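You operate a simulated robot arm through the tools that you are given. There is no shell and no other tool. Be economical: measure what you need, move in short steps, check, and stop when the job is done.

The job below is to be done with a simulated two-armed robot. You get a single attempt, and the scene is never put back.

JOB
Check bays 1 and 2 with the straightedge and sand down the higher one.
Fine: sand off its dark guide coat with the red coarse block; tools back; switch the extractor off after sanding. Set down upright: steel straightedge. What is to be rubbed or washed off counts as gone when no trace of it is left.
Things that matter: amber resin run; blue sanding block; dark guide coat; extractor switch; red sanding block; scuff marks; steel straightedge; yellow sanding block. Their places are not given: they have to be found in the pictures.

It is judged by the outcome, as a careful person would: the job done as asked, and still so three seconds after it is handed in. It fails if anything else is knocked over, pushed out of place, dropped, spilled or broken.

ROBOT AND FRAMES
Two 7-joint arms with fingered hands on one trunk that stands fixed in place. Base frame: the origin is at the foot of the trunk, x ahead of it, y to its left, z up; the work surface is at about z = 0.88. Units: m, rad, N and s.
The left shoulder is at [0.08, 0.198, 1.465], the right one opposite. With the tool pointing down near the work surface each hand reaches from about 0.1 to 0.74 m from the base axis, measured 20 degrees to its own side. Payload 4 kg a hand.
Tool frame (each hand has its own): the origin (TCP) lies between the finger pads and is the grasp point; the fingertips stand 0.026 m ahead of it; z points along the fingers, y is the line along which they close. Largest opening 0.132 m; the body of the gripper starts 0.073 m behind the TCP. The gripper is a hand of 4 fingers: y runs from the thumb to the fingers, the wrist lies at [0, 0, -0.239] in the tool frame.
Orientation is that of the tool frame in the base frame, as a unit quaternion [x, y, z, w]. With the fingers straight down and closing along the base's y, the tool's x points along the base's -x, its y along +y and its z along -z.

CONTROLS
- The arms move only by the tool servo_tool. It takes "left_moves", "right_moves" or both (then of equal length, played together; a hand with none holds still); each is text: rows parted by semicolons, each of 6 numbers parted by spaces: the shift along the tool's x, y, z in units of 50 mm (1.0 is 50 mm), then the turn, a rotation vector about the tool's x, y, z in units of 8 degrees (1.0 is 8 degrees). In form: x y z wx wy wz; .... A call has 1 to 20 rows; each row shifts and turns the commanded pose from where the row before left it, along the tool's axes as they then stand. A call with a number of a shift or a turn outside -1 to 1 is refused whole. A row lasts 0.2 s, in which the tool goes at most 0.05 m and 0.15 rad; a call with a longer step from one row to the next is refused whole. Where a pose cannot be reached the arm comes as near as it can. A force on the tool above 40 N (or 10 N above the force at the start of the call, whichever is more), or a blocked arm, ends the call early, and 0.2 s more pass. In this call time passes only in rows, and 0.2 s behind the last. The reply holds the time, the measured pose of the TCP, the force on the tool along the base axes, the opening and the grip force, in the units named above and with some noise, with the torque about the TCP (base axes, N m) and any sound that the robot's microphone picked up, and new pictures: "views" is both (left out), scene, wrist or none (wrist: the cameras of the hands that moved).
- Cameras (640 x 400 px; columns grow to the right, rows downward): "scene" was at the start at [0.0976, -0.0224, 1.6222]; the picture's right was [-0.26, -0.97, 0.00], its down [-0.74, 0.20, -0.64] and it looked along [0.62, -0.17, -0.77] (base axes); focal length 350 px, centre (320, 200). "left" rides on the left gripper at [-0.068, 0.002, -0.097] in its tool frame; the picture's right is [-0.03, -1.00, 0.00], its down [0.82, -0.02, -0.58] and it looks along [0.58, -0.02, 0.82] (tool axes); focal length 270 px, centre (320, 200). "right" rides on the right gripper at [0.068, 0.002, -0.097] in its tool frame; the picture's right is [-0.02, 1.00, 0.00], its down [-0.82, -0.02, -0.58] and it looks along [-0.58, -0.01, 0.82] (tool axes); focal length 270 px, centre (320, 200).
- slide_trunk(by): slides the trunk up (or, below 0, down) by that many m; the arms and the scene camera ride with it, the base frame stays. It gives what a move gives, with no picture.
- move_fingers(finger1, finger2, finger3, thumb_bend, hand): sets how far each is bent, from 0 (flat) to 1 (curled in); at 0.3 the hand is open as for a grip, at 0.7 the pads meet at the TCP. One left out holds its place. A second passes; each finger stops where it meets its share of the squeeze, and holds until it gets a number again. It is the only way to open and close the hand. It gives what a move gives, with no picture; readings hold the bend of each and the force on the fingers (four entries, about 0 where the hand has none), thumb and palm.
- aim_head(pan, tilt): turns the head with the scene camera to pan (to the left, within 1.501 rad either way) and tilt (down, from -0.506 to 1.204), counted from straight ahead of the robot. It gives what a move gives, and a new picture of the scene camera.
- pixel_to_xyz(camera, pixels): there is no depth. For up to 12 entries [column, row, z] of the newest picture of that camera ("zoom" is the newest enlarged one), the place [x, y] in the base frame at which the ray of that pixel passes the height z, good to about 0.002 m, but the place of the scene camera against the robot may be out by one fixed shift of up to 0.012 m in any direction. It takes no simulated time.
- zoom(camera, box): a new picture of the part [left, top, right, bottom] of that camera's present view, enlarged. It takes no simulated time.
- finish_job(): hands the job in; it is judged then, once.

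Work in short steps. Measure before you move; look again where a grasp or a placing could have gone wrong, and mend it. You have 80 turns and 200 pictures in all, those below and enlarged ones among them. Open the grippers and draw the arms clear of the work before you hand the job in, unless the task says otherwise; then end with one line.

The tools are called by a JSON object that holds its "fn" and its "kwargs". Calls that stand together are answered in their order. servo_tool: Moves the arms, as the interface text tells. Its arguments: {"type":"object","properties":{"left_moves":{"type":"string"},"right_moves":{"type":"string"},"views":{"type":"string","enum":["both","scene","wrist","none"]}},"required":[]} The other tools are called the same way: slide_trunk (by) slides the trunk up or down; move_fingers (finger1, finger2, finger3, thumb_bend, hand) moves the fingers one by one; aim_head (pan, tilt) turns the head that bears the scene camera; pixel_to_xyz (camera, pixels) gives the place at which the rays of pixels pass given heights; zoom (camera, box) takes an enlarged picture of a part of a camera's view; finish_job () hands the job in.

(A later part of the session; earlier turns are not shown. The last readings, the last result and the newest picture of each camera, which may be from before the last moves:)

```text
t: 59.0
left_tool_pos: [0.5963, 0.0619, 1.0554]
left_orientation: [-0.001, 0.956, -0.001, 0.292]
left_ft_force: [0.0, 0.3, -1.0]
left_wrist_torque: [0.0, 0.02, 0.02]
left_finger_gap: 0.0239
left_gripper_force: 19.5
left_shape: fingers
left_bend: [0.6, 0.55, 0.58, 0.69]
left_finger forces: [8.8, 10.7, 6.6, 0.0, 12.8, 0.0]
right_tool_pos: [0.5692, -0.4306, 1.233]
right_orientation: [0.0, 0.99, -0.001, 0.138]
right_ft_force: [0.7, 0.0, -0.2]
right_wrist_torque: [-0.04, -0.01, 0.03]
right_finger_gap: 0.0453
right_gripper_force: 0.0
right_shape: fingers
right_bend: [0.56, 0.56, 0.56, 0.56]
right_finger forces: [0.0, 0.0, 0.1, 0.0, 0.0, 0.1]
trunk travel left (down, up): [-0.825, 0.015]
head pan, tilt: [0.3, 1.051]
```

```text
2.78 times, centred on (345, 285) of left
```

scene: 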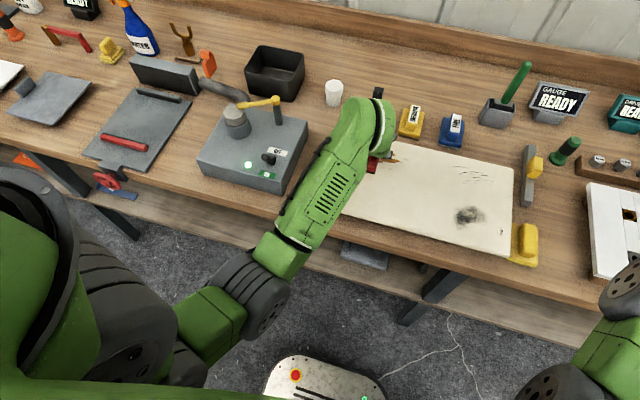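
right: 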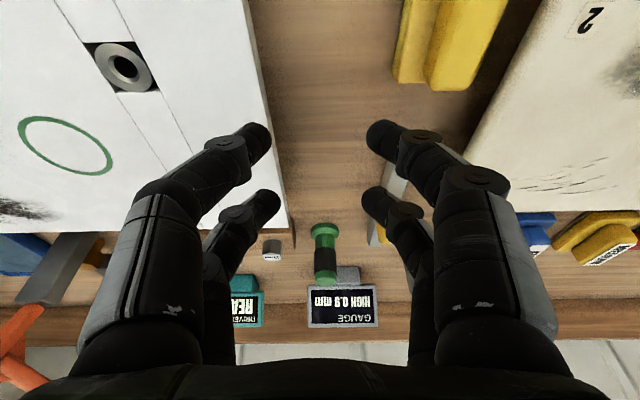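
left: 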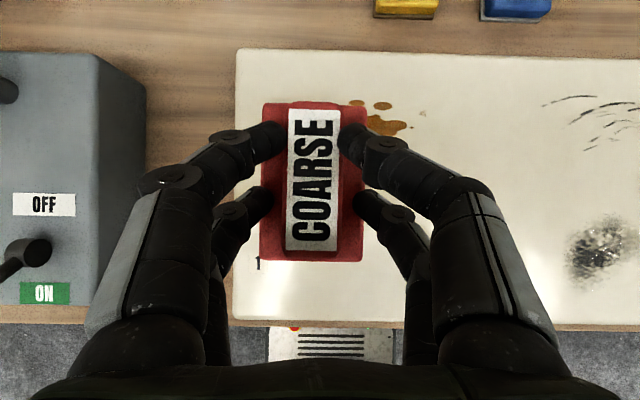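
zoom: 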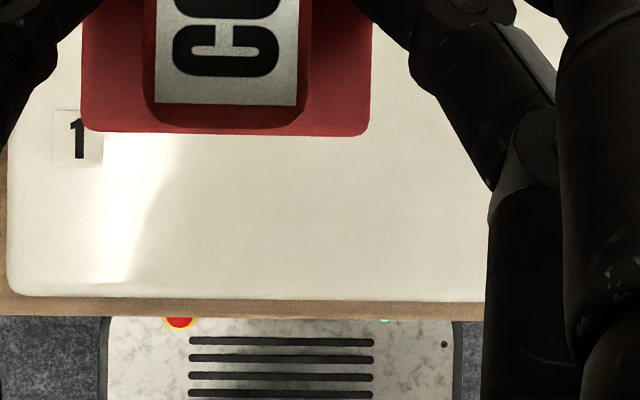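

Bay 1 looks clean apart from a glare patch that needs checking. I rise and move the block toward its home, then view the bay from a different angle.

{"fn": "servo_tool", "kwargs": {"left_moves": "-0.272 0 -0.403 0 0 0;-0.272 0 -0.403 0 0 0;-0.272 0 -0.403 0 0 0;-0.272 0 -0.403 0 0 0;-0.272 0 -0.403 0 0 0;-0.272 0 -0.403 0 0 0;-0.272 0 -0.403 0 0 0;-0.474 0.065 0.319 0 0 0;-0.474 0.065 0.319 0 0 0;-0.474 0.065 0.319 0 0 0;-0.474 0.065 0.319 0 0 0;-0.474 0.065 0.319 0 0 0;-0.474 0.065 0.319 0 0 0;-0.474 0.065 0.319 0 0 0;-0.474 0.065 0.319 0 0 0;0 0 0 0 0 0", "views": "both"}}

{"fn": "zoom", "kwargs": {"camera": "scene", "box": [310, 120, 450, 250]}}

```text
t: 62.4
left_tool_pos: [0.8236, 0.0885, 1.2281]
left_orientation: [0.0, 0.956, -0.001, 0.293]
left_ft_force: [0.8, 0.1, -1.2]
left_wrist_torque: [0.0, 0.0, 0.02]
left_finger_gap: 0.0233
left_gripper_force: 16.4
left_shape: fingers
left_bend: [0.6, 0.55, 0.59, 0.69]
left_finger forces: [7.8, 9.0, 6.5, 0.0, 10.4, 0.0]
right_tool_pos: [0.568, -0.4308, 1.2325]
right_orientation: [-0.001, 0.99, 0.0, 0.139]
right_ft_force: [-0.6, -0.6, 0.0]
right_wrist_torque: [0.02, 0.02, 0.01]
right_finger_gap: 0.045
right_gripper_force: 0.1
right_shape: fingers
right_bend: [0.56, 0.56, 0.56, 0.56]
right_finger forces: [0.0, 0.1, 0.1, 0.0, 0.0, 0.1]
trunk travel left (down, up): [-0.825, 0.015]
head pan, tilt: [0.3, 1.051]
```

scene: 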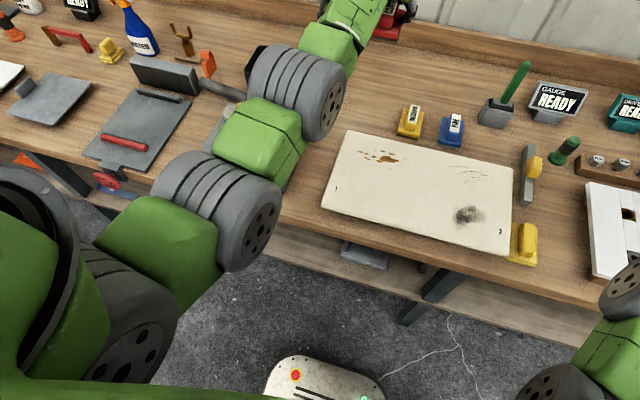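
left: 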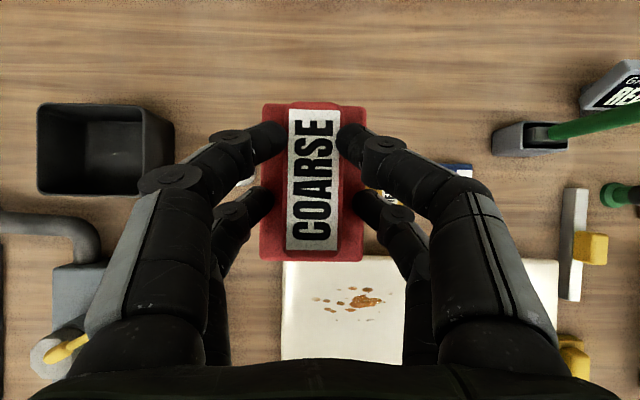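

```text
3.08 times, centred on (380, 185) of scene
```

zoom: 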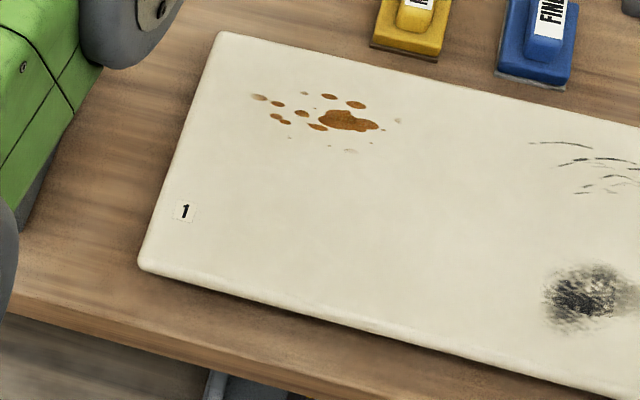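

The bay looks bare. One tighter zoom will confirm it, then the trunk goes down with the block.

{"fn": "zoom", "kwargs": {"camera": "scene", "box": [335, 165, 415, 215]}}

{"fn": "slide_trunk", "kwargs": {"by": -0.2}}

{"fn": "servo_tool", "kwargs": {"left_moves": "0 0 0 0 0 0", "views": "both"}}

```text
8.00 times, centred on (375, 190) of scene
```

zoom: 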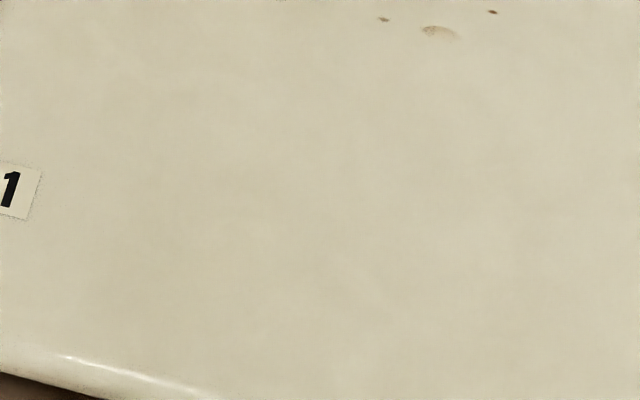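

```text
t: 64.6
left_tool_pos: [0.8216, 0.0881, 1.0277]
left_orientation: [-0.001, 0.956, 0.001, 0.293]
left_ft_force: [0.1, 0.3, -1.2]
left_wrist_torque: [-0.02, 0.01, 0.03]
left_finger_gap: 0.0232
left_gripper_force: 17.0
left_shape: fingers
left_bend: [0.6, 0.55, 0.59, 0.69]
left_finger forces: [7.9, 8.9, 6.4, 0.0, 10.4, 0.0]
right_tool_pos: [0.5673, -0.4313, 1.032]
right_orientation: [0.001, 0.99, 0.0, 0.139]
right_ft_force: [-0.8, 0.2, -0.3]
right_wrist_torque: [0.01, -0.01, -0.02]
right_finger_gap: 0.0452
right_gripper_force: 0.1
right_shape: fingers
right_bend: [0.56, 0.56, 0.56, 0.56]
right_finger forces: [0.0, 0.1, 0.1, 0.0, 0.0, 0.1]
trunk travel left (down, up): [-0.625, 0.215]
head pan, tilt: [0.3, 1.051]
```

```text
t: 65.0
left_tool_pos: [0.8232, 0.0875, 1.0288]
left_orientation: [-0.001, 0.956, 0.0, 0.293]
left_ft_force: [0.5, 0.2, -0.4]
left_wrist_torque: [0.03, 0.05, 0.0]
left_finger_gap: 0.0233
left_gripper_force: 16.7
left_shape: fingers
left_bend: [0.6, 0.55, 0.59, 0.69]
left_finger forces: [7.9, 8.9, 6.4, 0.1, 10.4, 0.0]
right_tool_pos: [0.5681, -0.4315, 1.0316]
right_orientation: [0.001, 0.99, -0.001, 0.14]
right_ft_force: [-0.1, 0.5, -1.0]
right_wrist_torque: [0.02, 0.02, 0.0]
right_finger_gap: 0.0454
right_gripper_force: 0.0
right_shape: fingers
right_bend: [0.56, 0.56, 0.56, 0.56]
right_finger forces: [0.1, 0.1, 0.0, 0.0, 0.0, 0.0]
trunk travel left (down, up): [-0.625, 0.215]
head pan, tilt: [0.3, 1.051]
```

scene: 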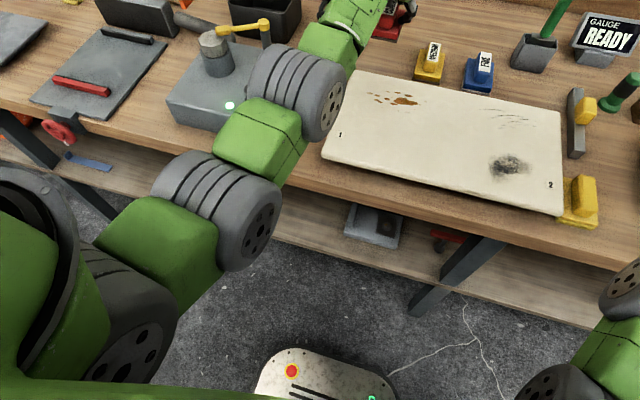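
left: 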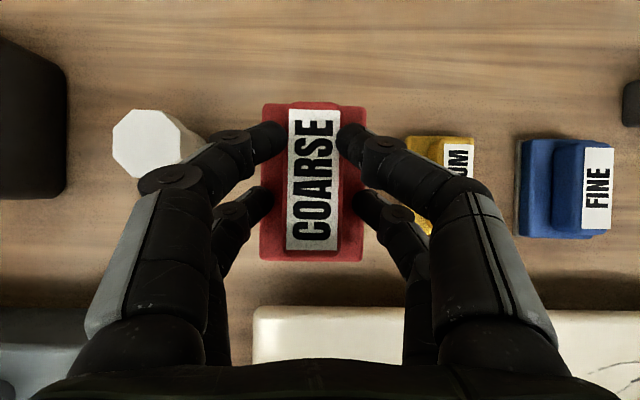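

Clean. The block is barely shifted in the grip, so I lower it to its home, where I expect contact at TCP z≈0.939.

{"fn": "servo_tool", "kwargs": {"left_moves": "0.26 0 0.425 0 0 0;0.26 0 0.425 0 0 0;0.26 0 0.425 0 0 0;0.12 0 0.2 0 0 0;0.0224 0 0.033 0 0 0;0 0 0 0 0 0", "views": "wrist"}}

```text
t: 66.4
left_tool_pos: [0.8269, 0.087, 0.9415]
left_orientation: [-0.001, 0.956, 0.0, 0.294]
left_ft_force: [-0.1, -0.2, -1.7]
left_wrist_torque: [0.01, -0.05, 0.01]
left_finger_gap: 0.023
left_gripper_force: 16.7
left_shape: fingers
left_bend: [0.6, 0.55, 0.59, 0.69]
left_finger forces: [7.6, 8.7, 6.3, 0.0, 10.2, 0.0]
right_tool_pos: [0.5678, -0.432, 1.0322]
right_orientation: [0.0, 0.99, 0.0, 0.139]
right_ft_force: [0.1, 0.6, -0.5]
right_wrist_torque: [-0.02, -0.02, -0.01]
right_finger_gap: 0.0452
right_gripper_force: 0.1
right_shape: fingers
right_bend: [0.56, 0.56, 0.56, 0.56]
right_finger forces: [0.1, 0.0, 0.0, 0.0, 0.0, 0.0]
trunk travel left (down, up): [-0.625, 0.215]
head pan, tilt: [0.3, 1.051]
```

left: 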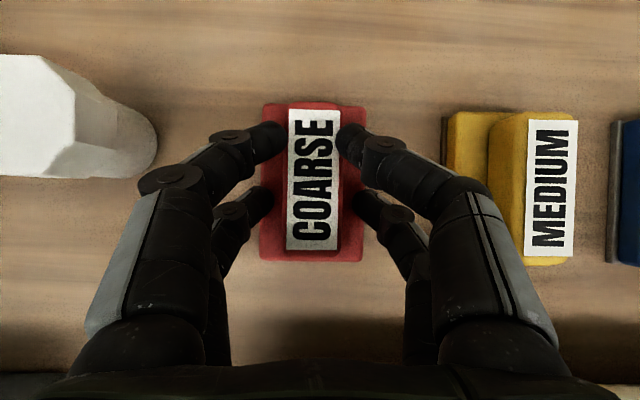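

Its place matches the pre-grasp view within a few millimetres. I go down the last bit.

{"fn": "servo_tool", "kwargs": {"left_moves": "0.017 0.04 0.025 0 0 0;0.017 0.03 0.025 0 0 0;0 0 0 0 0 0", "views": "none"}}

```text
t: 67.2
left_tool_pos: [0.8276, 0.0911, 0.9402]
left_orientation: [0.0, 0.956, 0.0, 0.293]
left_ft_force: [0.6, -2.2, 1.7]
left_wrist_torque: [-0.24, -0.15, -0.12]
left_finger_gap: 0.0232
left_gripper_force: 18.2
left_shape: fingers
left_bend: [0.6, 0.55, 0.59, 0.69]
left_finger forces: [7.8, 8.2, 7.0, 0.0, 13.3, 0.1]
right_tool_pos: [0.5668, -0.4325, 1.0316]
right_orientation: [0.0, 0.99, 0.0, 0.139]
right_ft_force: [-0.7, 0.7, 0.3]
right_wrist_torque: [0.01, 0.0, 0.02]
right_finger_gap: 0.0455
right_gripper_force: 0.0
right_shape: fingers
right_bend: [0.56, 0.56, 0.56, 0.56]
right_finger forces: [0.0, 0.0, 0.0, 0.1, 0.0, 0.1]
trunk travel left (down, up): [-0.625, 0.215]
head pan, tilt: [0.3, 1.051]
```

It's in contact. I settle it 1 mm more, release, and rise straight up.

{"fn": "servo_tool", "kwargs": {"left_moves": "0.017 0 0.025 0 0 0;0 0 0 0 0 0", "views": "none"}}

{"fn": "move_fingers", "kwargs": {"hand": "left", "finger1": 0.52, "finger2": 0.5, "finger3": 0.5, "thumb_bend": 0.52}}

{"fn": "servo_tool", "kwargs": {"left_moves": "-0.14 0 -0.2 0 0 0;-0.28 0 -0.415 0 0 0;-0.28 0 -0.415 0 0 0;-0.28 0 -0.415 0 0 0;-0.28 0 -0.415 0 0 0;0 0 0 0 0 0", "views": "both"}}

```text
t: 67.8
left_tool_pos: [0.8273, 0.0907, 0.94]
left_orientation: [0.001, 0.956, 0.0, 0.295]
left_ft_force: [1.9, -2.3, 7.9]
left_wrist_torque: [-0.43, -0.23, -0.09]
left_finger_gap: 0.0231
left_gripper_force: 18.9
left_shape: fingers
left_bend: [0.6, 0.55, 0.59, 0.69]
left_finger forces: [8.1, 8.2, 7.7, 0.0, 14.0, 0.0]
right_tool_pos: [0.5669, -0.4327, 1.0322]
right_orientation: [-0.001, 0.99, 0.0, 0.139]
right_ft_force: [0.2, -0.5, -0.2]
right_wrist_torque: [-0.02, -0.01, 0.02]
right_finger_gap: 0.0451
right_gripper_force: 0.1
right_shape: fingers
right_bend: [0.56, 0.56, 0.56, 0.56]
right_finger forces: [0.1, 0.0, 0.1, 0.0, 0.0, 0.0]
trunk travel left (down, up): [-0.625, 0.215]
head pan, tilt: [0.3, 1.051]
```

```text
t: 68.8
left_tool_pos: [0.8277, 0.0913, 0.9367]
left_orientation: [-0.001, 0.956, 0.0, 0.294]
left_ft_force: [0.1, -0.3, 0.2]
left_wrist_torque: [0.02, -0.02, 0.0]
left_finger_gap: 0.0585
left_gripper_force: 0.1
left_shape: fingers
left_bend: [0.52, 0.5, 0.5, 0.52]
left_finger forces: [0.1, 0.1, 0.0, 0.0, 0.1, 0.0]
right_tool_pos: [0.5682, -0.4321, 1.0326]
right_orientation: [0.0, 0.99, 0.0, 0.139]
right_ft_force: [-0.2, 0.2, -0.6]
right_wrist_torque: [0.02, 0.02, -0.01]
right_finger_gap: 0.0453
right_gripper_force: 0.2
right_shape: fingers
right_bend: [0.56, 0.56, 0.56, 0.56]
right_finger forces: [0.1, 0.1, 0.0, 0.1, 0.1, 0.1]
trunk travel left (down, up): [-0.625, 0.215]
head pan, tilt: [0.3, 1.051]
```

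```text
t: 70.2
left_tool_pos: [0.8262, 0.0915, 1.0494]
left_orientation: [0.001, 0.956, 0.0, 0.293]
left_ft_force: [-0.3, -0.6, 0.8]
left_wrist_torque: [-0.02, 0.01, 0.0]
left_finger_gap: 0.0584
left_gripper_force: 0.1
left_shape: fingers
left_bend: [0.52, 0.5, 0.5, 0.52]
left_finger forces: [0.1, 0.1, 0.0, 0.1, 0.0, 0.0]
right_tool_pos: [0.5671, -0.4319, 1.0328]
right_orientation: [-0.001, 0.99, 0.0, 0.14]
right_ft_force: [-0.1, -0.4, -1.1]
right_wrist_torque: [0.02, -0.01, 0.04]
right_finger_gap: 0.0453
right_gripper_force: 0.0
right_shape: fingers
right_bend: [0.56, 0.56, 0.56, 0.56]
right_finger forces: [0.0, 0.1, 0.0, 0.1, 0.1, 0.1]
trunk travel left (down, up): [-0.625, 0.215]
head pan, tilt: [0.3, 1.051]
```

scene: 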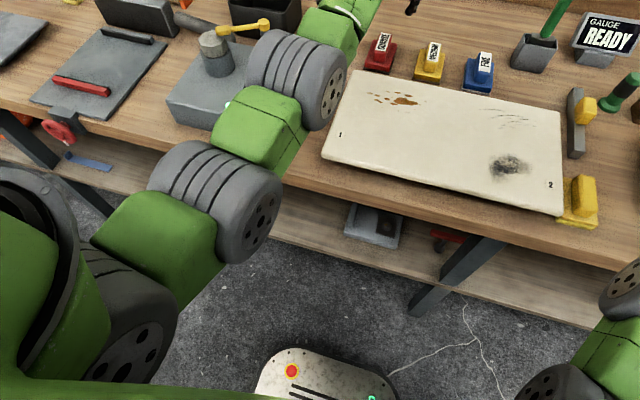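
left: 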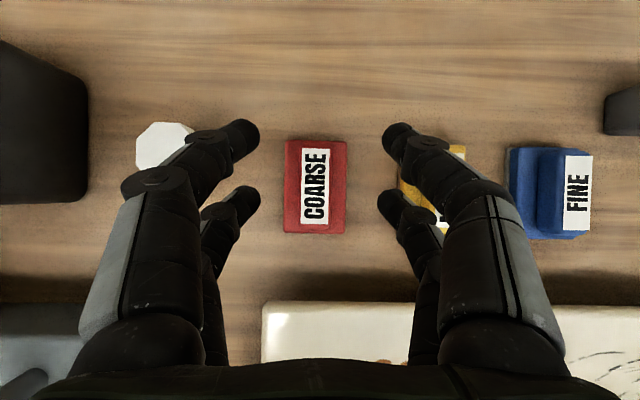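

The block is released, and I verify its position.

{"fn": "pixel_to_xyz", "kwargs": {"camera": "left", "pixels": [[286, 231, 0.885], [346, 232, 0.885], [286, 142, 0.905], [345, 142, 0.905]]}}

{"fn": "slide_trunk", "kwargs": {"by": 0.2}}

{"fn": "servo_tool", "kwargs": {"left_moves": "0.3 0.3 -0.2 0 1 0;0.6 0.5 -0.4 0 1 0;0.6 0.6 -0.3 0 1 0;0.5 0.6 0 0 1 0;0.4 0.6 0 0 0.3 0;0 0.6 0 0 0 0;0 0.6 0 0 0 0;0 0 0 0 0 0", "views": "both"}}

```text
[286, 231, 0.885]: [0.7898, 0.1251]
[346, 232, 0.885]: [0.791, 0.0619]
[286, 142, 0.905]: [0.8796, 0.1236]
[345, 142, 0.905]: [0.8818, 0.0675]
```

```text
t: 72.3
left_tool_pos: [0.8268, 0.0913, 1.2498]
left_orientation: [-0.001, 0.956, 0.0, 0.293]
left_ft_force: [-0.3, -0.2, 0.4]
left_wrist_torque: [0.01, 0.01, -0.01]
left_finger_gap: 0.0584
left_gripper_force: 0.1
left_shape: fingers
left_bend: [0.52, 0.5, 0.5, 0.52]
left_finger forces: [0.0, 0.0, 0.0, 0.0, 0.0, 0.0]
right_tool_pos: [0.5682, -0.4317, 1.2331]
right_orientation: [0.0, 0.99, -0.001, 0.138]
right_ft_force: [-0.7, 0.6, 0.7]
right_wrist_torque: [-0.02, -0.01, 0.0]
right_finger_gap: 0.0452
right_gripper_force: 0.1
right_shape: fingers
right_bend: [0.56, 0.56, 0.56, 0.56]
right_finger forces: [0.1, 0.0, 0.1, 0.0, 0.0, 0.0]
trunk travel left (down, up): [-0.825, 0.015]
head pan, tilt: [0.3, 1.051]
```

```text
t: 74.1
left_tool_pos: [0.6938, 0.2834, 1.2534]
left_orientation: [0.0, 1.0, -0.001, -0.003]
left_ft_force: [0.2, -0.2, 0.3]
left_wrist_torque: [0.0, -0.02, 0.0]
left_finger_gap: 0.0587
left_gripper_force: 0.0
left_shape: fingers
left_bend: [0.52, 0.5, 0.5, 0.52]
left_finger forces: [0.0, 0.1, 0.1, 0.1, 0.0, 0.1]
right_tool_pos: [0.567, -0.4319, 1.2314]
right_orientation: [0.001, 0.99, 0.0, 0.139]
right_ft_force: [0.1, 0.2, -0.9]
right_wrist_torque: [0.0, 0.0, 0.0]
right_finger_gap: 0.0452
right_gripper_force: 0.0
right_shape: fingers
right_bend: [0.56, 0.56, 0.56, 0.56]
right_finger forces: [0.0, 0.0, 0.0, 0.1, 0.1, 0.0]
trunk travel left (down, up): [-0.825, 0.015]
head pan, tilt: [0.3, 1.051]
```

scene: 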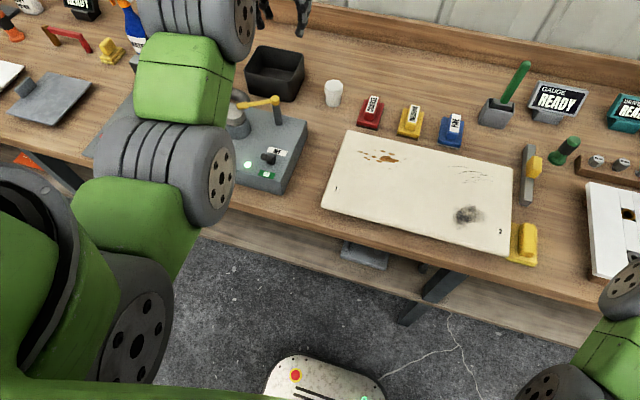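
left: 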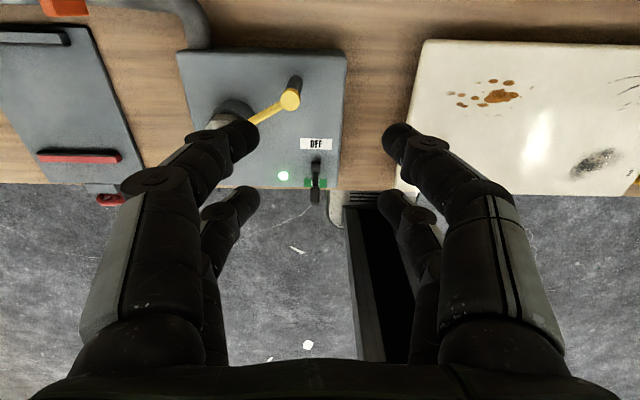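

The red block is home within a few millimetres. Next is the switch: its lever runs from pivot (315,165) to tip (316,200) in the left view, leaning toward ON. I measure it.

{"fn": "pixel_to_xyz", "kwargs": {"camera": "left", "pixels": [[316, 200, 1.0], [316, 200, 0.97], [316, 160, 0.97], [316, 160, 0.95], [300, 144, 0.95], [332, 144, 0.95], [316, 184, 0.95], [338, 188, 0.95], [345, 60, 0.95], [290, 98, 1.0]]}}

{"fn": "zoom", "kwargs": {"camera": "left", "box": [260, 120, 380, 220]}}

{"fn": "zoom", "kwargs": {"camera": "scene", "box": [220, 80, 320, 200]}}

{"fn": "pixel_to_xyz", "kwargs": {"camera": "scene", "pixels": [[265, 156, 1.0], [265, 156, 0.97], [273, 161, 0.95], [297, 174, 0.95], [306, 124, 0.95]]}}

```text
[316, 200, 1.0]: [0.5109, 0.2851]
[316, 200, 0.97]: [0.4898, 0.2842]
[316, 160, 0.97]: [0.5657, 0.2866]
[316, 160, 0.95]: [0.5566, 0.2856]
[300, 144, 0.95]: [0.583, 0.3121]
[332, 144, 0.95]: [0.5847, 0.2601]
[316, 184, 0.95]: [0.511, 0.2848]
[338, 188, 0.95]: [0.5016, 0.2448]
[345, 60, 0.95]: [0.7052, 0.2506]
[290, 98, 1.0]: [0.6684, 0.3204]
```

```text
4.00 times, centred on (320, 170) of left
```

zoom: 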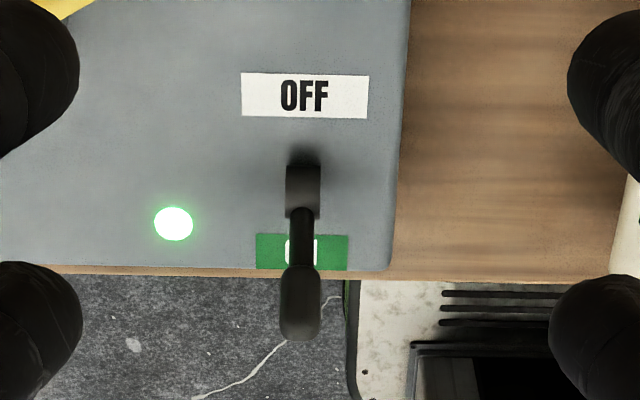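

```text
3.33 times, centred on (270, 140) of scene
```

zoom: 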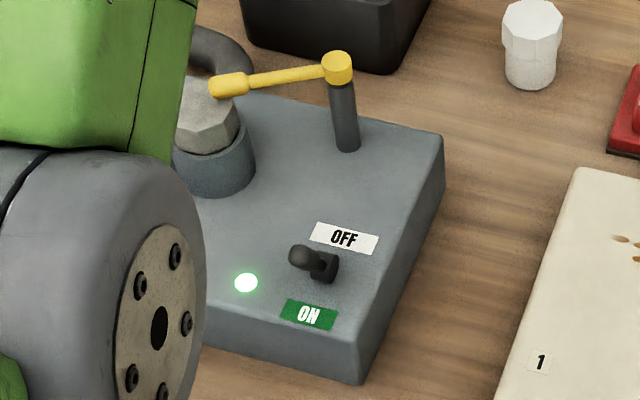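

```text
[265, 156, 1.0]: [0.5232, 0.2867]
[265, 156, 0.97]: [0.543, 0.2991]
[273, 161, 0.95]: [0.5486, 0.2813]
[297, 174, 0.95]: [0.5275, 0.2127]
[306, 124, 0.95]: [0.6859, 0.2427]
```

The lever tip is at about (0.512, 0.286, 1.00) with its pivot near (0.553, 0.286, 0.955). I close the left hand into a point and go behind the lever on the -x side.

{"fn": "move_fingers", "kwargs": {"hand": "left", "finger1": 0.7, "finger2": 0.7, "finger3": 0.7, "thumb_bend": 0.7}}

{"fn": "servo_tool", "kwargs": {"left_moves": "0.65 0 0 0 0 0;0.65 0 0 0 0 0;0.65 0 0 0 0 0;0.65 0 0 0 0 0;0.65 0.02 0 0 0 0;0.65 0.02 0 0 0 0;0.65 0.02 0.5 0 0 0;0.23 0 0.7 0 0 0;0 0 0.7 0 0 0;0 0 0.7 0 0 0;0 0 0 0 0 0", "views": "both"}}

```text
t: 75.1
left_tool_pos: [0.6925, 0.2804, 1.2532]
left_orientation: [0.0, 1.0, 0.0, -0.002]
left_ft_force: [-0.2, -0.1, 0.3]
left_wrist_torque: [0.03, -0.02, -0.01]
left_finger_gap: 0.0015
left_gripper_force: 0.1
left_shape: fingers
left_bend: [0.7, 0.7, 0.7, 0.7]
left_finger forces: [0.1, 0.1, 0.0, 0.1, 0.0, 0.0]
right_tool_pos: [0.567, -0.4323, 1.2322]
right_orientation: [-0.001, 0.99, 0.0, 0.139]
right_ft_force: [-0.2, -0.3, -1.1]
right_wrist_torque: [0.01, 0.0, -0.02]
right_finger_gap: 0.0453
right_gripper_force: 0.0
right_shape: fingers
right_bend: [0.56, 0.56, 0.56, 0.56]
right_finger forces: [0.1, 0.0, 0.0, 0.0, 0.0, 0.1]
trunk travel left (down, up): [-0.825, 0.015]
head pan, tilt: [0.3, 1.051]
```

```text
t: 77.5
left_tool_pos: [0.5253, 0.2739, 1.0848]
left_orientation: [0.0, 1.0, 0.001, -0.003]
left_ft_force: [0.2, -0.8, -0.8]
left_wrist_torque: [0.01, -0.03, 0.02]
left_finger_gap: 0.0014
left_gripper_force: 0.1
left_shape: fingers
left_bend: [0.7, 0.7, 0.7, 0.7]
left_finger forces: [0.0, 0.0, 0.0, 0.0, 0.1, 0.1]
left hand out of reach, approached as far as the arm can: row 4, 5, 6, 7
right_tool_pos: [0.567, -0.4317, 1.2331]
right_orientation: [0.0, 0.99, 0.0, 0.139]
right_ft_force: [0.6, 0.4, -0.3]
right_wrist_torque: [0.03, -0.01, -0.01]
right_finger_gap: 0.0451
right_gripper_force: 0.1
right_shape: fingers
right_bend: [0.56, 0.56, 0.56, 0.56]
right_finger forces: [0.1, 0.0, 0.0, 0.1, 0.0, 0.0]
trunk travel left (down, up): [-0.825, 0.015]
head pan, tilt: [0.3, 1.051]
```

scene: 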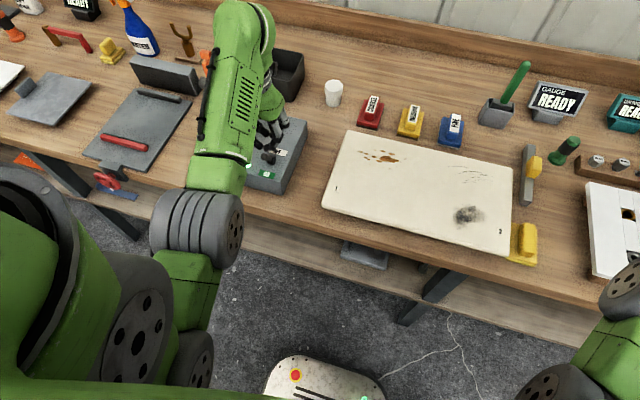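
left: 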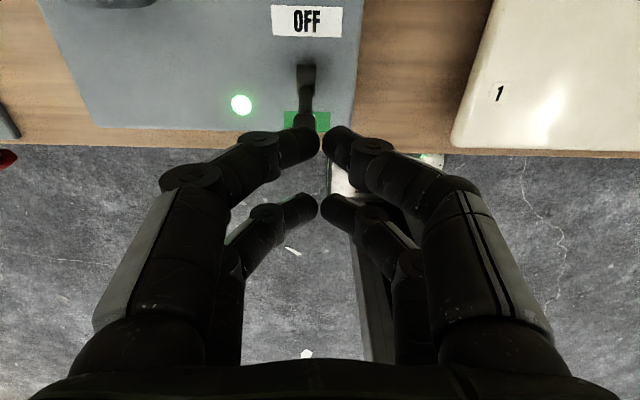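

The hand stopped short at x 0.525. I move back to x≈0.455 at this height and align y.

{"fn": "servo_tool", "kwargs": {"left_moves": "0.5 0.1 0 0 0 0;0.5 0.1 0 0 0 0;0.4 0.05 0 0 0 0;0 0 0 0 0 0", "views": "wrist"}}

```text
t: 78.5
left_tool_pos: [0.4578, 0.2891, 1.0852]
left_orientation: [-0.001, 1.0, -0.001, -0.003]
left_ft_force: [0.8, -0.4, -0.8]
left_wrist_torque: [0.01, 0.03, 0.0]
left_finger_gap: 0.0017
left_gripper_force: 0.0
left_shape: fingers
left_bend: [0.7, 0.7, 0.7, 0.7]
left_finger forces: [0.0, 0.0, 0.0, 0.0, 0.1, 0.1]
right_tool_pos: [0.5681, -0.4316, 1.2329]
right_orientation: [-0.001, 0.99, 0.0, 0.139]
right_ft_force: [0.0, -0.2, -0.6]
right_wrist_torque: [-0.02, 0.02, -0.02]
right_finger_gap: 0.0454
right_gripper_force: 0.0
right_shape: fingers
right_bend: [0.56, 0.56, 0.56, 0.56]
right_finger forces: [0.0, 0.0, 0.0, 0.0, 0.0, 0.1]
trunk travel left (down, up): [-0.825, 0.015]
head pan, tilt: [0.3, 1.051]
```

left: 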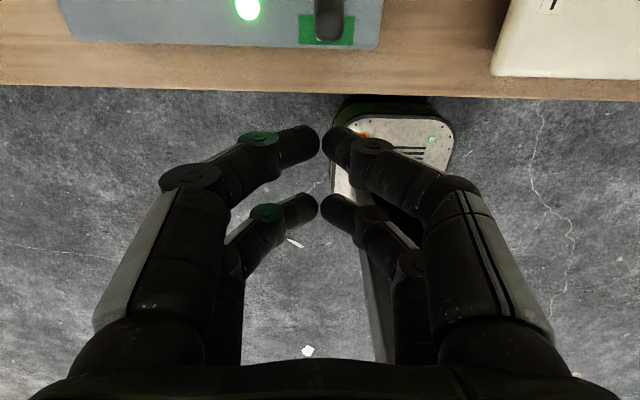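

I check the lever's y here and lower to TCP z≈1.012.

{"fn": "pixel_to_xyz", "kwargs": {"camera": "left", "pixels": [[330, 30, 1.0], [330, 40, 1.0], [330, 40, 0.98]]}}

{"fn": "servo_tool", "kwargs": {"left_moves": "0 -0.05 0.5 0 0 0;0 -0.05 0.5 0 0 0;0 0 0.46 0 0 0;0 0 0 0 0 0", "views": "both"}}

```text
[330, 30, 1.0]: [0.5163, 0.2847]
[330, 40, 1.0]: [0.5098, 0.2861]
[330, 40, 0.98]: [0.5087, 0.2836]
```

```text
t: 79.5
left_tool_pos: [0.4552, 0.281, 1.0134]
left_orientation: [-0.001, 1.0, 0.0, -0.002]
left_ft_force: [-0.1, 0.2, 0.0]
left_wrist_torque: [-0.02, -0.02, 0.03]
left_finger_gap: 0.0016
left_gripper_force: 0.0
left_shape: fingers
left_bend: [0.7, 0.7, 0.7, 0.7]
left_finger forces: [0.1, 0.0, 0.0, 0.0, 0.0, 0.0]
right_tool_pos: [0.5667, -0.431, 1.2328]
right_orientation: [0.0, 0.99, 0.0, 0.138]
right_ft_force: [0.8, -0.5, -0.1]
right_wrist_torque: [-0.02, -0.03, -0.01]
right_finger_gap: 0.0452
right_gripper_force: 0.0
right_shape: fingers
right_bend: [0.56, 0.56, 0.56, 0.56]
right_finger forces: [0.1, 0.1, 0.0, 0.0, 0.1, 0.0]
trunk travel left (down, up): [-0.825, 0.015]
head pan, tilt: [0.3, 1.051]
```

scene: 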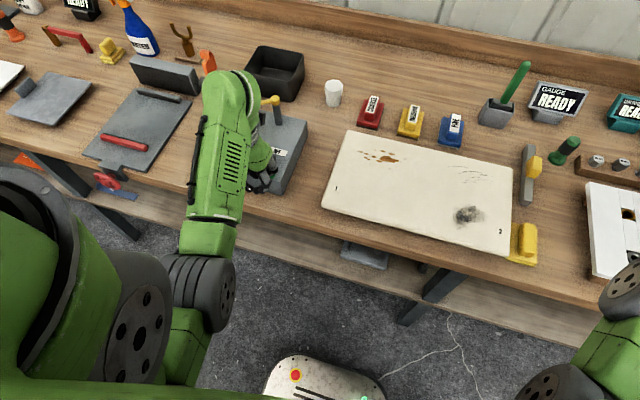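
left: 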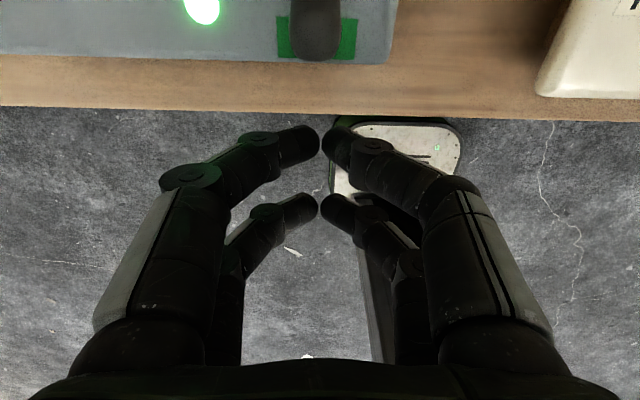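

The hand is aligned behind the lever (316,45) without touching it. I push along +x in 1 cm steps, watching the force.

{"fn": "servo_tool", "kwargs": {"left_moves": "-0.2 0.04 0 0 0 0;-0.2 0 0 0 0 0;-0.2 0 0 0 0 0;-0.2 0 0 0 0 0;-0.2 0 0 0 0 0;-0.2 0 0 0 0 0;-0.2 0 0 0 0 0;-0.2 0 0 0 0 0;-0.2 0 0 0 0 0;0 0 0 0 0 0", "views": "both"}}

```text
t: 81.7
left_tool_pos: [0.5439, 0.2836, 1.0108]
left_orientation: [-0.001, 1.0, 0.0, -0.004]
left_ft_force: [-6.4, 0.2, -4.9]
left_wrist_torque: [-0.05, 0.24, -0.03]
left_finger_gap: 0.012
left_gripper_force: 4.7
left_shape: fingers
left_bend: [0.66, 0.7, 0.7, 0.68]
left_finger forces: [4.0, 0.1, 0.0, 0.1, 4.9, 0.1]
right_tool_pos: [0.5669, -0.431, 1.2311]
right_orientation: [-0.001, 0.99, 0.0, 0.139]
right_ft_force: [-0.2, -0.6, -0.4]
right_wrist_torque: [0.0, 0.0, 0.02]
right_finger_gap: 0.0455
right_gripper_force: 0.0
right_shape: fingers
right_bend: [0.56, 0.56, 0.56, 0.56]
right_finger forces: [0.1, 0.0, 0.0, 0.1, 0.0, 0.1]
trunk travel left (down, up): [-0.825, 0.015]
head pan, tilt: [0.3, 1.051]
```

scene: 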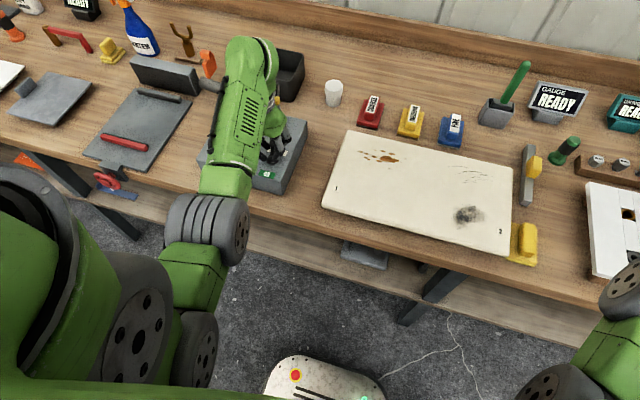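
left: 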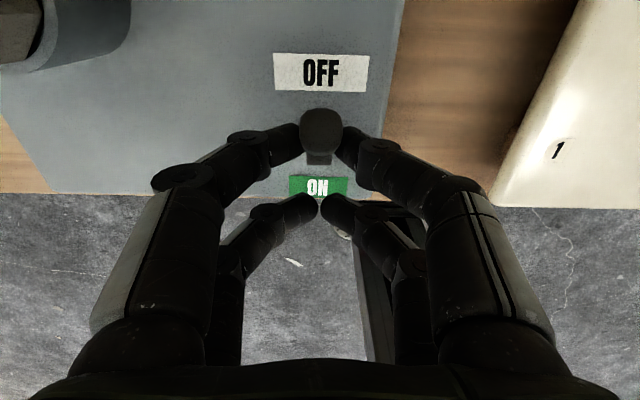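

The lever has swung up to about vertical between the fingertips, so I keep pushing +x.

{"fn": "servo_tool", "kwargs": {"left_moves": "-0.2 0 0 0 0 0;-0.2 0 0 0 0 0;-0.2 0 0 0 0 0;-0.2 0 0 0 0 0;-0.1 0 0 0 0 0;0 0 0 0 0 0", "views": "both"}}

```text
t: 83.1
left_tool_pos: [0.5922, 0.2841, 1.0132]
left_orientation: [0.0, 1.0, 0.0, -0.003]
left_ft_force: [1.0, 0.2, -1.5]
left_wrist_torque: [0.02, -0.01, -0.03]
left_finger_gap: 0.0013
left_gripper_force: 3.3
left_shape: fingers
left_bend: [0.7, 0.66, 0.67, 0.7]
left_finger forces: [0.0, 3.6, 3.1, 0.0, 0.0, 0.1]
right_tool_pos: [0.5677, -0.4321, 1.2339]
right_orientation: [0.0, 0.99, 0.0, 0.139]
right_ft_force: [-0.5, -1.3, 0.2]
right_wrist_torque: [-0.02, -0.03, -0.02]
right_finger_gap: 0.0452
right_gripper_force: 0.0
right_shape: fingers
right_bend: [0.56, 0.56, 0.56, 0.56]
right_finger forces: [0.0, 0.0, 0.1, 0.0, 0.1, 0.0]
trunk travel left (down, up): [-0.825, 0.015]
head pan, tilt: [0.3, 1.051]
```

scene: 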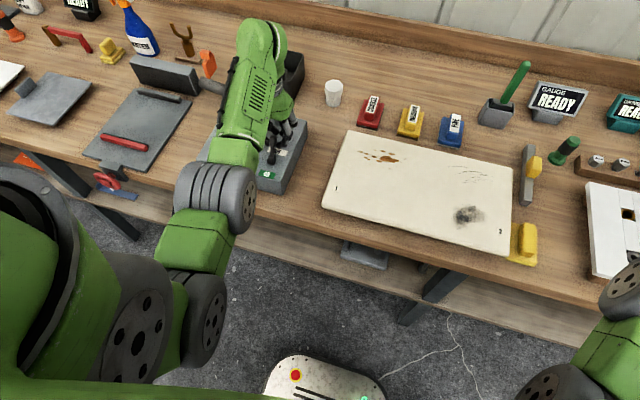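
left: 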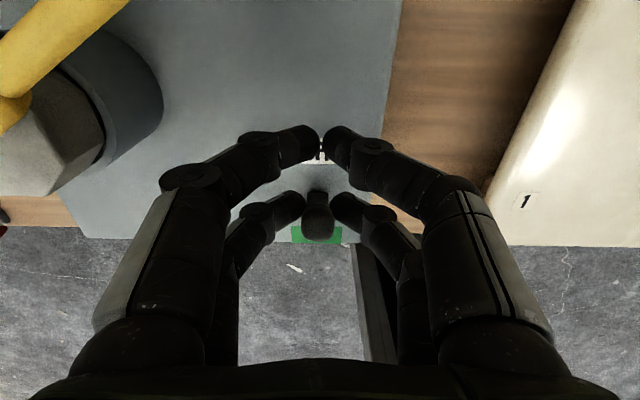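

The lever slipped past the first fingertips and now sits near the rear pair. Its head seems past the pivot, so I lift straight up to check the state.

{"fn": "servo_tool", "kwargs": {"left_moves": "0 0 -0.5 0 0 0;0 0 -0.8 0 0 0;0 0 -0.8 0 0 0;0 0 0 0 0 0", "views": "both"}}

{"fn": "zoom", "kwargs": {"camera": "scene", "box": [200, 80, 320, 200]}}

```text
t: 84.1
left_tool_pos: [0.5947, 0.2846, 1.1173]
left_orientation: [-0.001, 1.0, 0.0, -0.004]
left_ft_force: [-0.3, -0.6, -0.3]
left_wrist_torque: [0.02, 0.02, 0.02]
left_finger_gap: 0.0015
left_gripper_force: 0.1
left_shape: fingers
left_bend: [0.7, 0.7, 0.7, 0.7]
left_finger forces: [0.0, 0.1, 0.0, 0.0, 0.1, 0.0]
right_tool_pos: [0.5681, -0.4313, 1.2336]
right_orientation: [0.001, 0.99, 0.0, 0.139]
right_ft_force: [0.1, -0.7, 0.1]
right_wrist_torque: [0.01, 0.0, -0.01]
right_finger_gap: 0.0451
right_gripper_force: 0.1
right_shape: fingers
right_bend: [0.56, 0.56, 0.56, 0.56]
right_finger forces: [0.1, 0.0, 0.1, 0.0, 0.0, 0.0]
trunk travel left (down, up): [-0.825, 0.015]
head pan, tilt: [0.3, 1.051]
```

scene: 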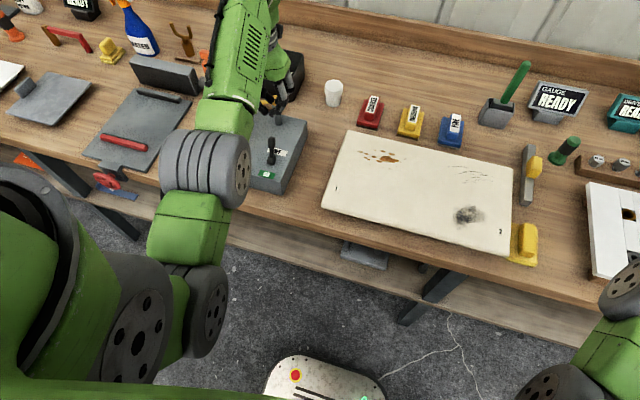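
left: 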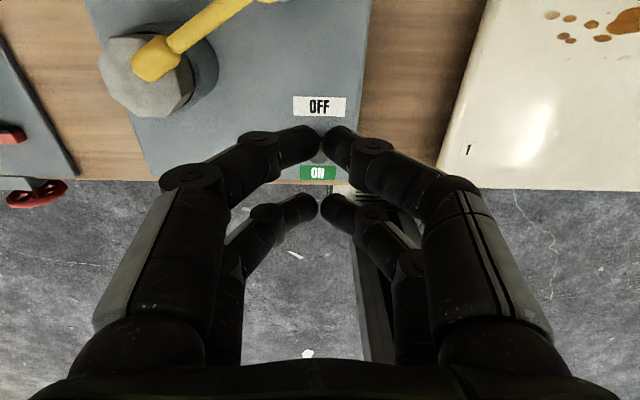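

```text
3.33 times, centred on (260, 140) of scene
```

zoom: 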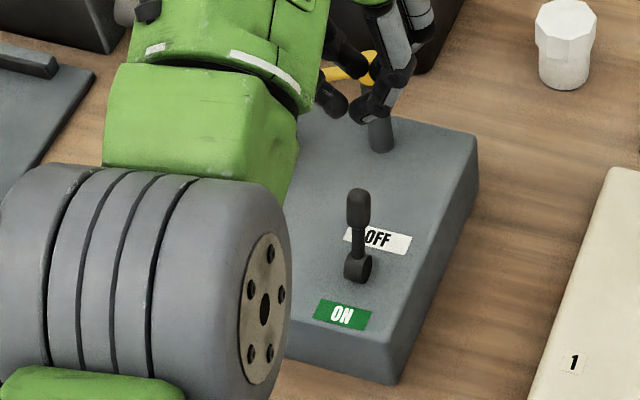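

The lever now points up or toward OFF. I back the hand to the earlier viewing pose to see the lamp.

{"fn": "servo_tool", "kwargs": {"left_moves": "0 0 -0.8 0 0 0;-0.5 0 -0.8 0 0 0;-0.7 0 -0.6 0 0 0;-0.7 0 -0.3 0 0 0;0 0 0 0 0 0", "views": "both"}}

{"fn": "zoom", "kwargs": {"camera": "left", "box": [250, 110, 390, 220]}}

{"fn": "zoom", "kwargs": {"camera": "scene", "box": [200, 80, 320, 200]}}

```text
t: 85.3
left_tool_pos: [0.6879, 0.2859, 1.2436]
left_orientation: [-0.001, 1.0, 0.001, -0.003]
left_ft_force: [0.1, 0.7, -0.7]
left_wrist_torque: [0.01, 0.0, 0.02]
left_finger_gap: 0.0013
left_gripper_force: 0.1
left_shape: fingers
left_bend: [0.7, 0.7, 0.7, 0.7]
left_finger forces: [0.1, 0.0, 0.0, 0.0, 0.0, 0.0]
right_tool_pos: [0.5659, -0.4319, 1.2342]
right_orientation: [-0.001, 0.99, 0.0, 0.138]
right_ft_force: [-1.0, -0.3, -0.1]
right_wrist_torque: [0.01, -0.03, 0.0]
right_finger_gap: 0.045
right_gripper_force: 0.1
right_shape: fingers
right_bend: [0.56, 0.56, 0.56, 0.56]
right_finger forces: [0.0, 0.1, 0.0, 0.0, 0.0, 0.0]
trunk travel left (down, up): [-0.825, 0.015]
head pan, tilt: [0.3, 1.051]
```

scene: 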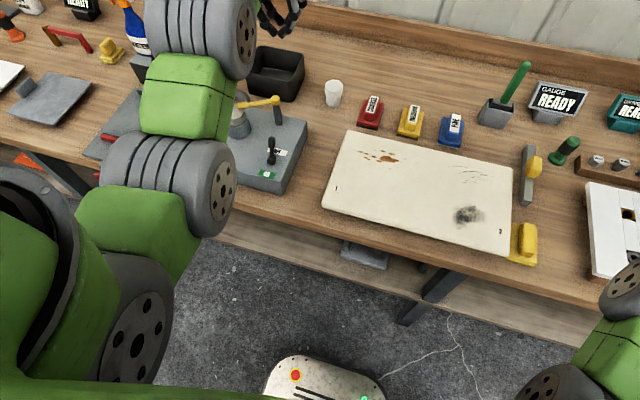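
left: 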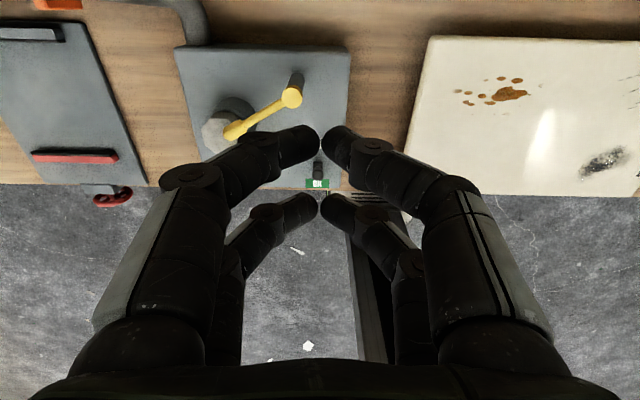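

```text
3.64 times, centred on (320, 165) of left
```

zoom: 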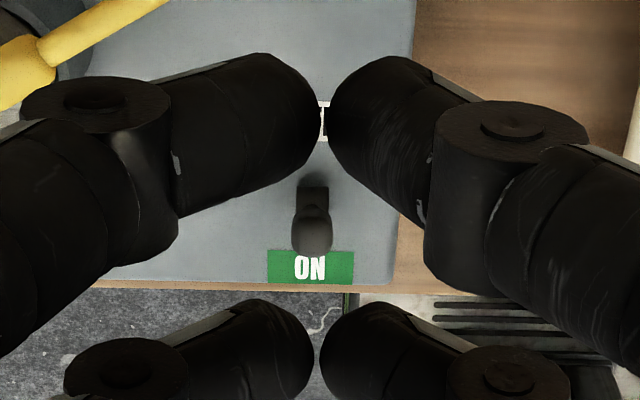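

```text
3.33 times, centred on (260, 140) of scene
```

zoom: 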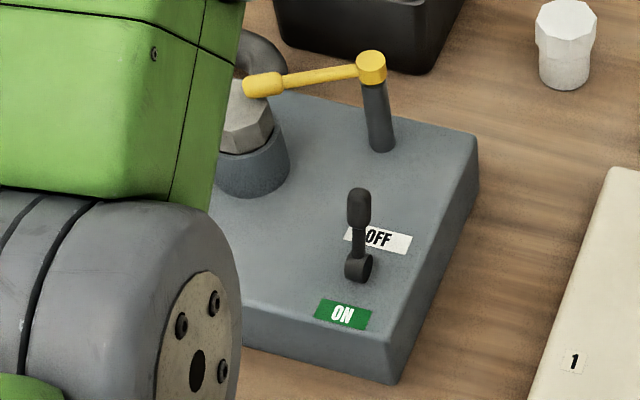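

The lever is at least vertical and no green glow is seen. I triangulate the tip and move the left hand aside to expose the lamp.

{"fn": "pixel_to_xyz", "kwargs": {"camera": "left", "pixels": [[318, 176, 1.0], [318, 176, 1.02], [318, 164, 0.955]]}}

{"fn": "pixel_to_xyz", "kwargs": {"camera": "scene", "pixels": [[271, 139, 1.0], [271, 139, 1.02], [271, 161, 0.955]]}}

{"fn": "servo_tool", "kwargs": {"left_moves": "0 -0.6 -0.2 0 0 0;0 -0.7 -0.2 0 0 0;0 -0.7 0 0 0 0;0 -0.7 0 0 0 0;0 0 0 0 0 0", "views": "both"}}

```text
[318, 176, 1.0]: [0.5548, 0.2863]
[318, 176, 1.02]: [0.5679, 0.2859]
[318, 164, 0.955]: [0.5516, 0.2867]
```

```text
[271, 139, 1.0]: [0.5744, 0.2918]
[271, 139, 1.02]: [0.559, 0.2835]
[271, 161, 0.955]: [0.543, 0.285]
```

```text
t: 86.5
left_tool_pos: [0.687, 0.1473, 1.2599]
left_orientation: [-0.002, 1.0, 0.001, -0.003]
left_ft_force: [0.4, 0.3, -0.3]
left_wrist_torque: [0.03, -0.01, 0.01]
left_finger_gap: 0.0017
left_gripper_force: 0.1
left_shape: fingers
left_bend: [0.7, 0.7, 0.7, 0.7]
left_finger forces: [0.1, 0.0, 0.1, 0.1, 0.0, 0.1]
right_tool_pos: [0.568, -0.433, 1.2339]
right_orientation: [0.0, 0.99, 0.0, 0.139]
right_ft_force: [0.9, -0.3, 0.4]
right_wrist_torque: [0.01, -0.03, 0.0]
right_finger_gap: 0.0453
right_gripper_force: 0.1
right_shape: fingers
right_bend: [0.56, 0.56, 0.56, 0.56]
right_finger forces: [0.0, 0.0, 0.0, 0.0, 0.0, 0.0]
trunk travel left (down, up): [-0.825, 0.015]
head pan, tilt: [0.3, 1.051]
```

scene: 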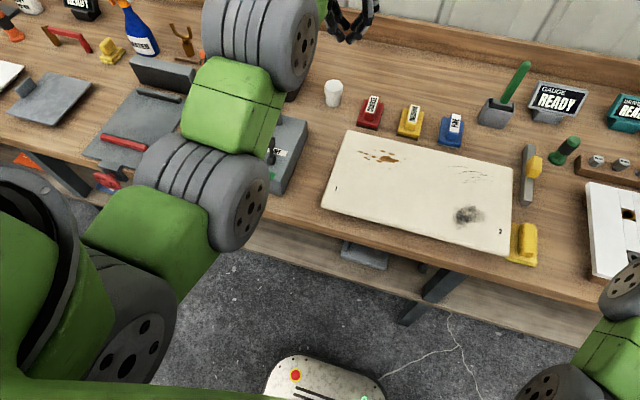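
left: 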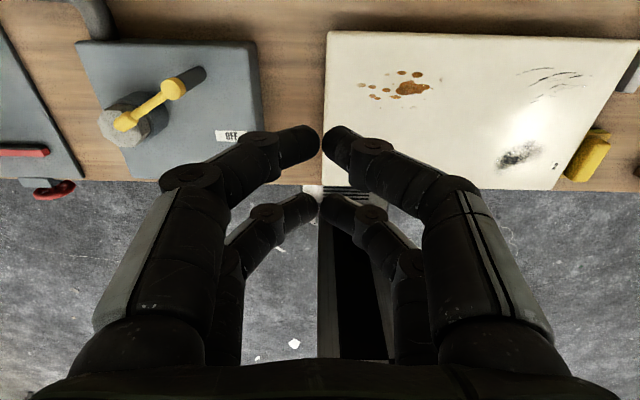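

The lever tip is at x≈0.563, only about 10° past vertical, so it needs a further push. I squeeze the fingers tighter and come back behind it, offset in y so that a solid finger meets the lever.

{"fn": "move_fingers", "kwargs": {"hand": "left", "finger1": 0.85, "finger2": 0.85, "finger3": 0.85, "thumb_bend": 0.85}}

{"fn": "servo_tool", "kwargs": {"left_moves": "0.348 0.6 0.24 0 0 0;0.348 0.6 0.24 0 0 0;0.348 0.6 0.24 0 0 0;0.348 0.6 0.24 0 0 0;0.348 0.6 0.24 0 0 0;0.55 0 0.5 0 0 0;0.55 0 0.5 0 0 0;0.55 0 0.5 0 0 0;0.55 0 0.5 0 0 0;0 0 0 0 0 0", "views": "both"}}

```text
t: 87.5
left_tool_pos: [0.6856, 0.1493, 1.2612]
left_orientation: [-0.001, 1.0, 0.0, -0.003]
left_ft_force: [1.3, -0.1, -0.3]
left_wrist_torque: [0.0, 0.0, 0.0]
left_finger_gap: 0.0
left_gripper_force: 0.1
left_shape: fingers
left_bend: [0.81, 0.75, 0.75, 0.79]
left_finger forces: [0.1, 0.0, 0.0, 0.0, 0.0, 0.0]
right_tool_pos: [0.568, -0.4318, 1.2327]
right_orientation: [0.0, 0.99, 0.0, 0.139]
right_ft_force: [-1.0, 0.3, -0.2]
right_wrist_torque: [-0.02, -0.02, -0.01]
right_finger_gap: 0.0453
right_gripper_force: 0.1
right_shape: fingers
right_bend: [0.56, 0.56, 0.56, 0.56]
right_finger forces: [0.0, 0.1, 0.1, 0.1, 0.0, 0.1]
trunk travel left (down, up): [-0.825, 0.015]
head pan, tilt: [0.3, 1.051]
```

```text
t: 89.7
left_tool_pos: [0.4883, 0.2992, 1.1038]
left_orientation: [0.0, 1.0, 0.0, -0.003]
left_ft_force: [0.3, -0.2, 0.4]
left_wrist_torque: [0.02, -0.03, -0.01]
left_finger_gap: 0.0
left_gripper_force: 0.0
left_shape: fingers
left_bend: [0.81, 0.75, 0.75, 0.79]
left_finger forces: [0.1, 0.0, 0.0, 0.0, 0.0, 0.0]
right_tool_pos: [0.5683, -0.4317, 1.2326]
right_orientation: [0.0, 0.99, -0.001, 0.139]
right_ft_force: [-0.9, 0.5, 0.3]
right_wrist_torque: [-0.03, 0.0, -0.02]
right_finger_gap: 0.0451
right_gripper_force: 0.1
right_shape: fingers
right_bend: [0.56, 0.56, 0.56, 0.56]
right_finger forces: [0.0, 0.0, 0.0, 0.0, 0.0, 0.1]
trunk travel left (down, up): [-0.825, 0.015]
head pan, tilt: [0.3, 1.051]
```

scene: 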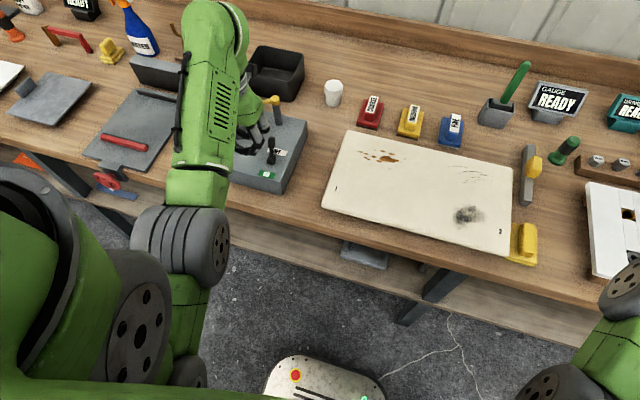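
left: 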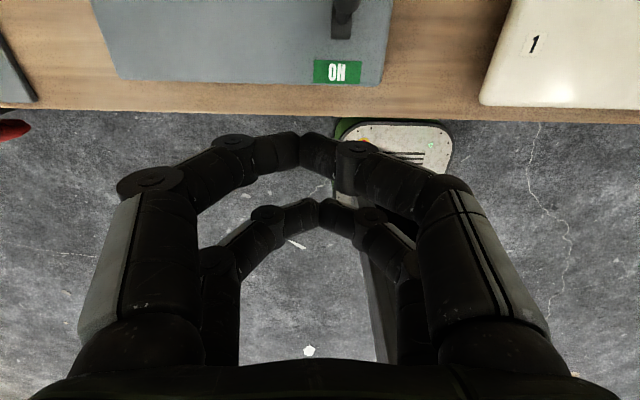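

Where the lamp used to glow, left of the ON label at about (265,60), there is now plain grey. I zoom to confirm.

{"fn": "zoom", "kwargs": {"camera": "left", "box": [180, 0, 400, 110]}}

{"fn": "pixel_to_xyz", "kwargs": {"camera": "left", "pixels": [[343, 10, 1.01], [270, 60, 0.95], [337, 72, 0.95]]}}

```text
2.91 times, centred on (290, 55) of left
```

zoom: 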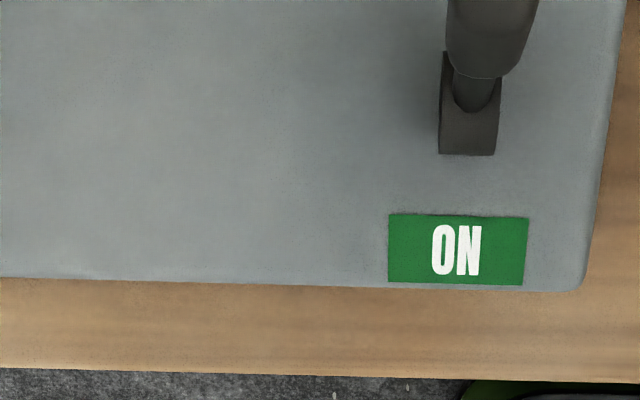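

```text
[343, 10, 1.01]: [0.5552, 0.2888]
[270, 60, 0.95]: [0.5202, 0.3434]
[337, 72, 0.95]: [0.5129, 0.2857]
```

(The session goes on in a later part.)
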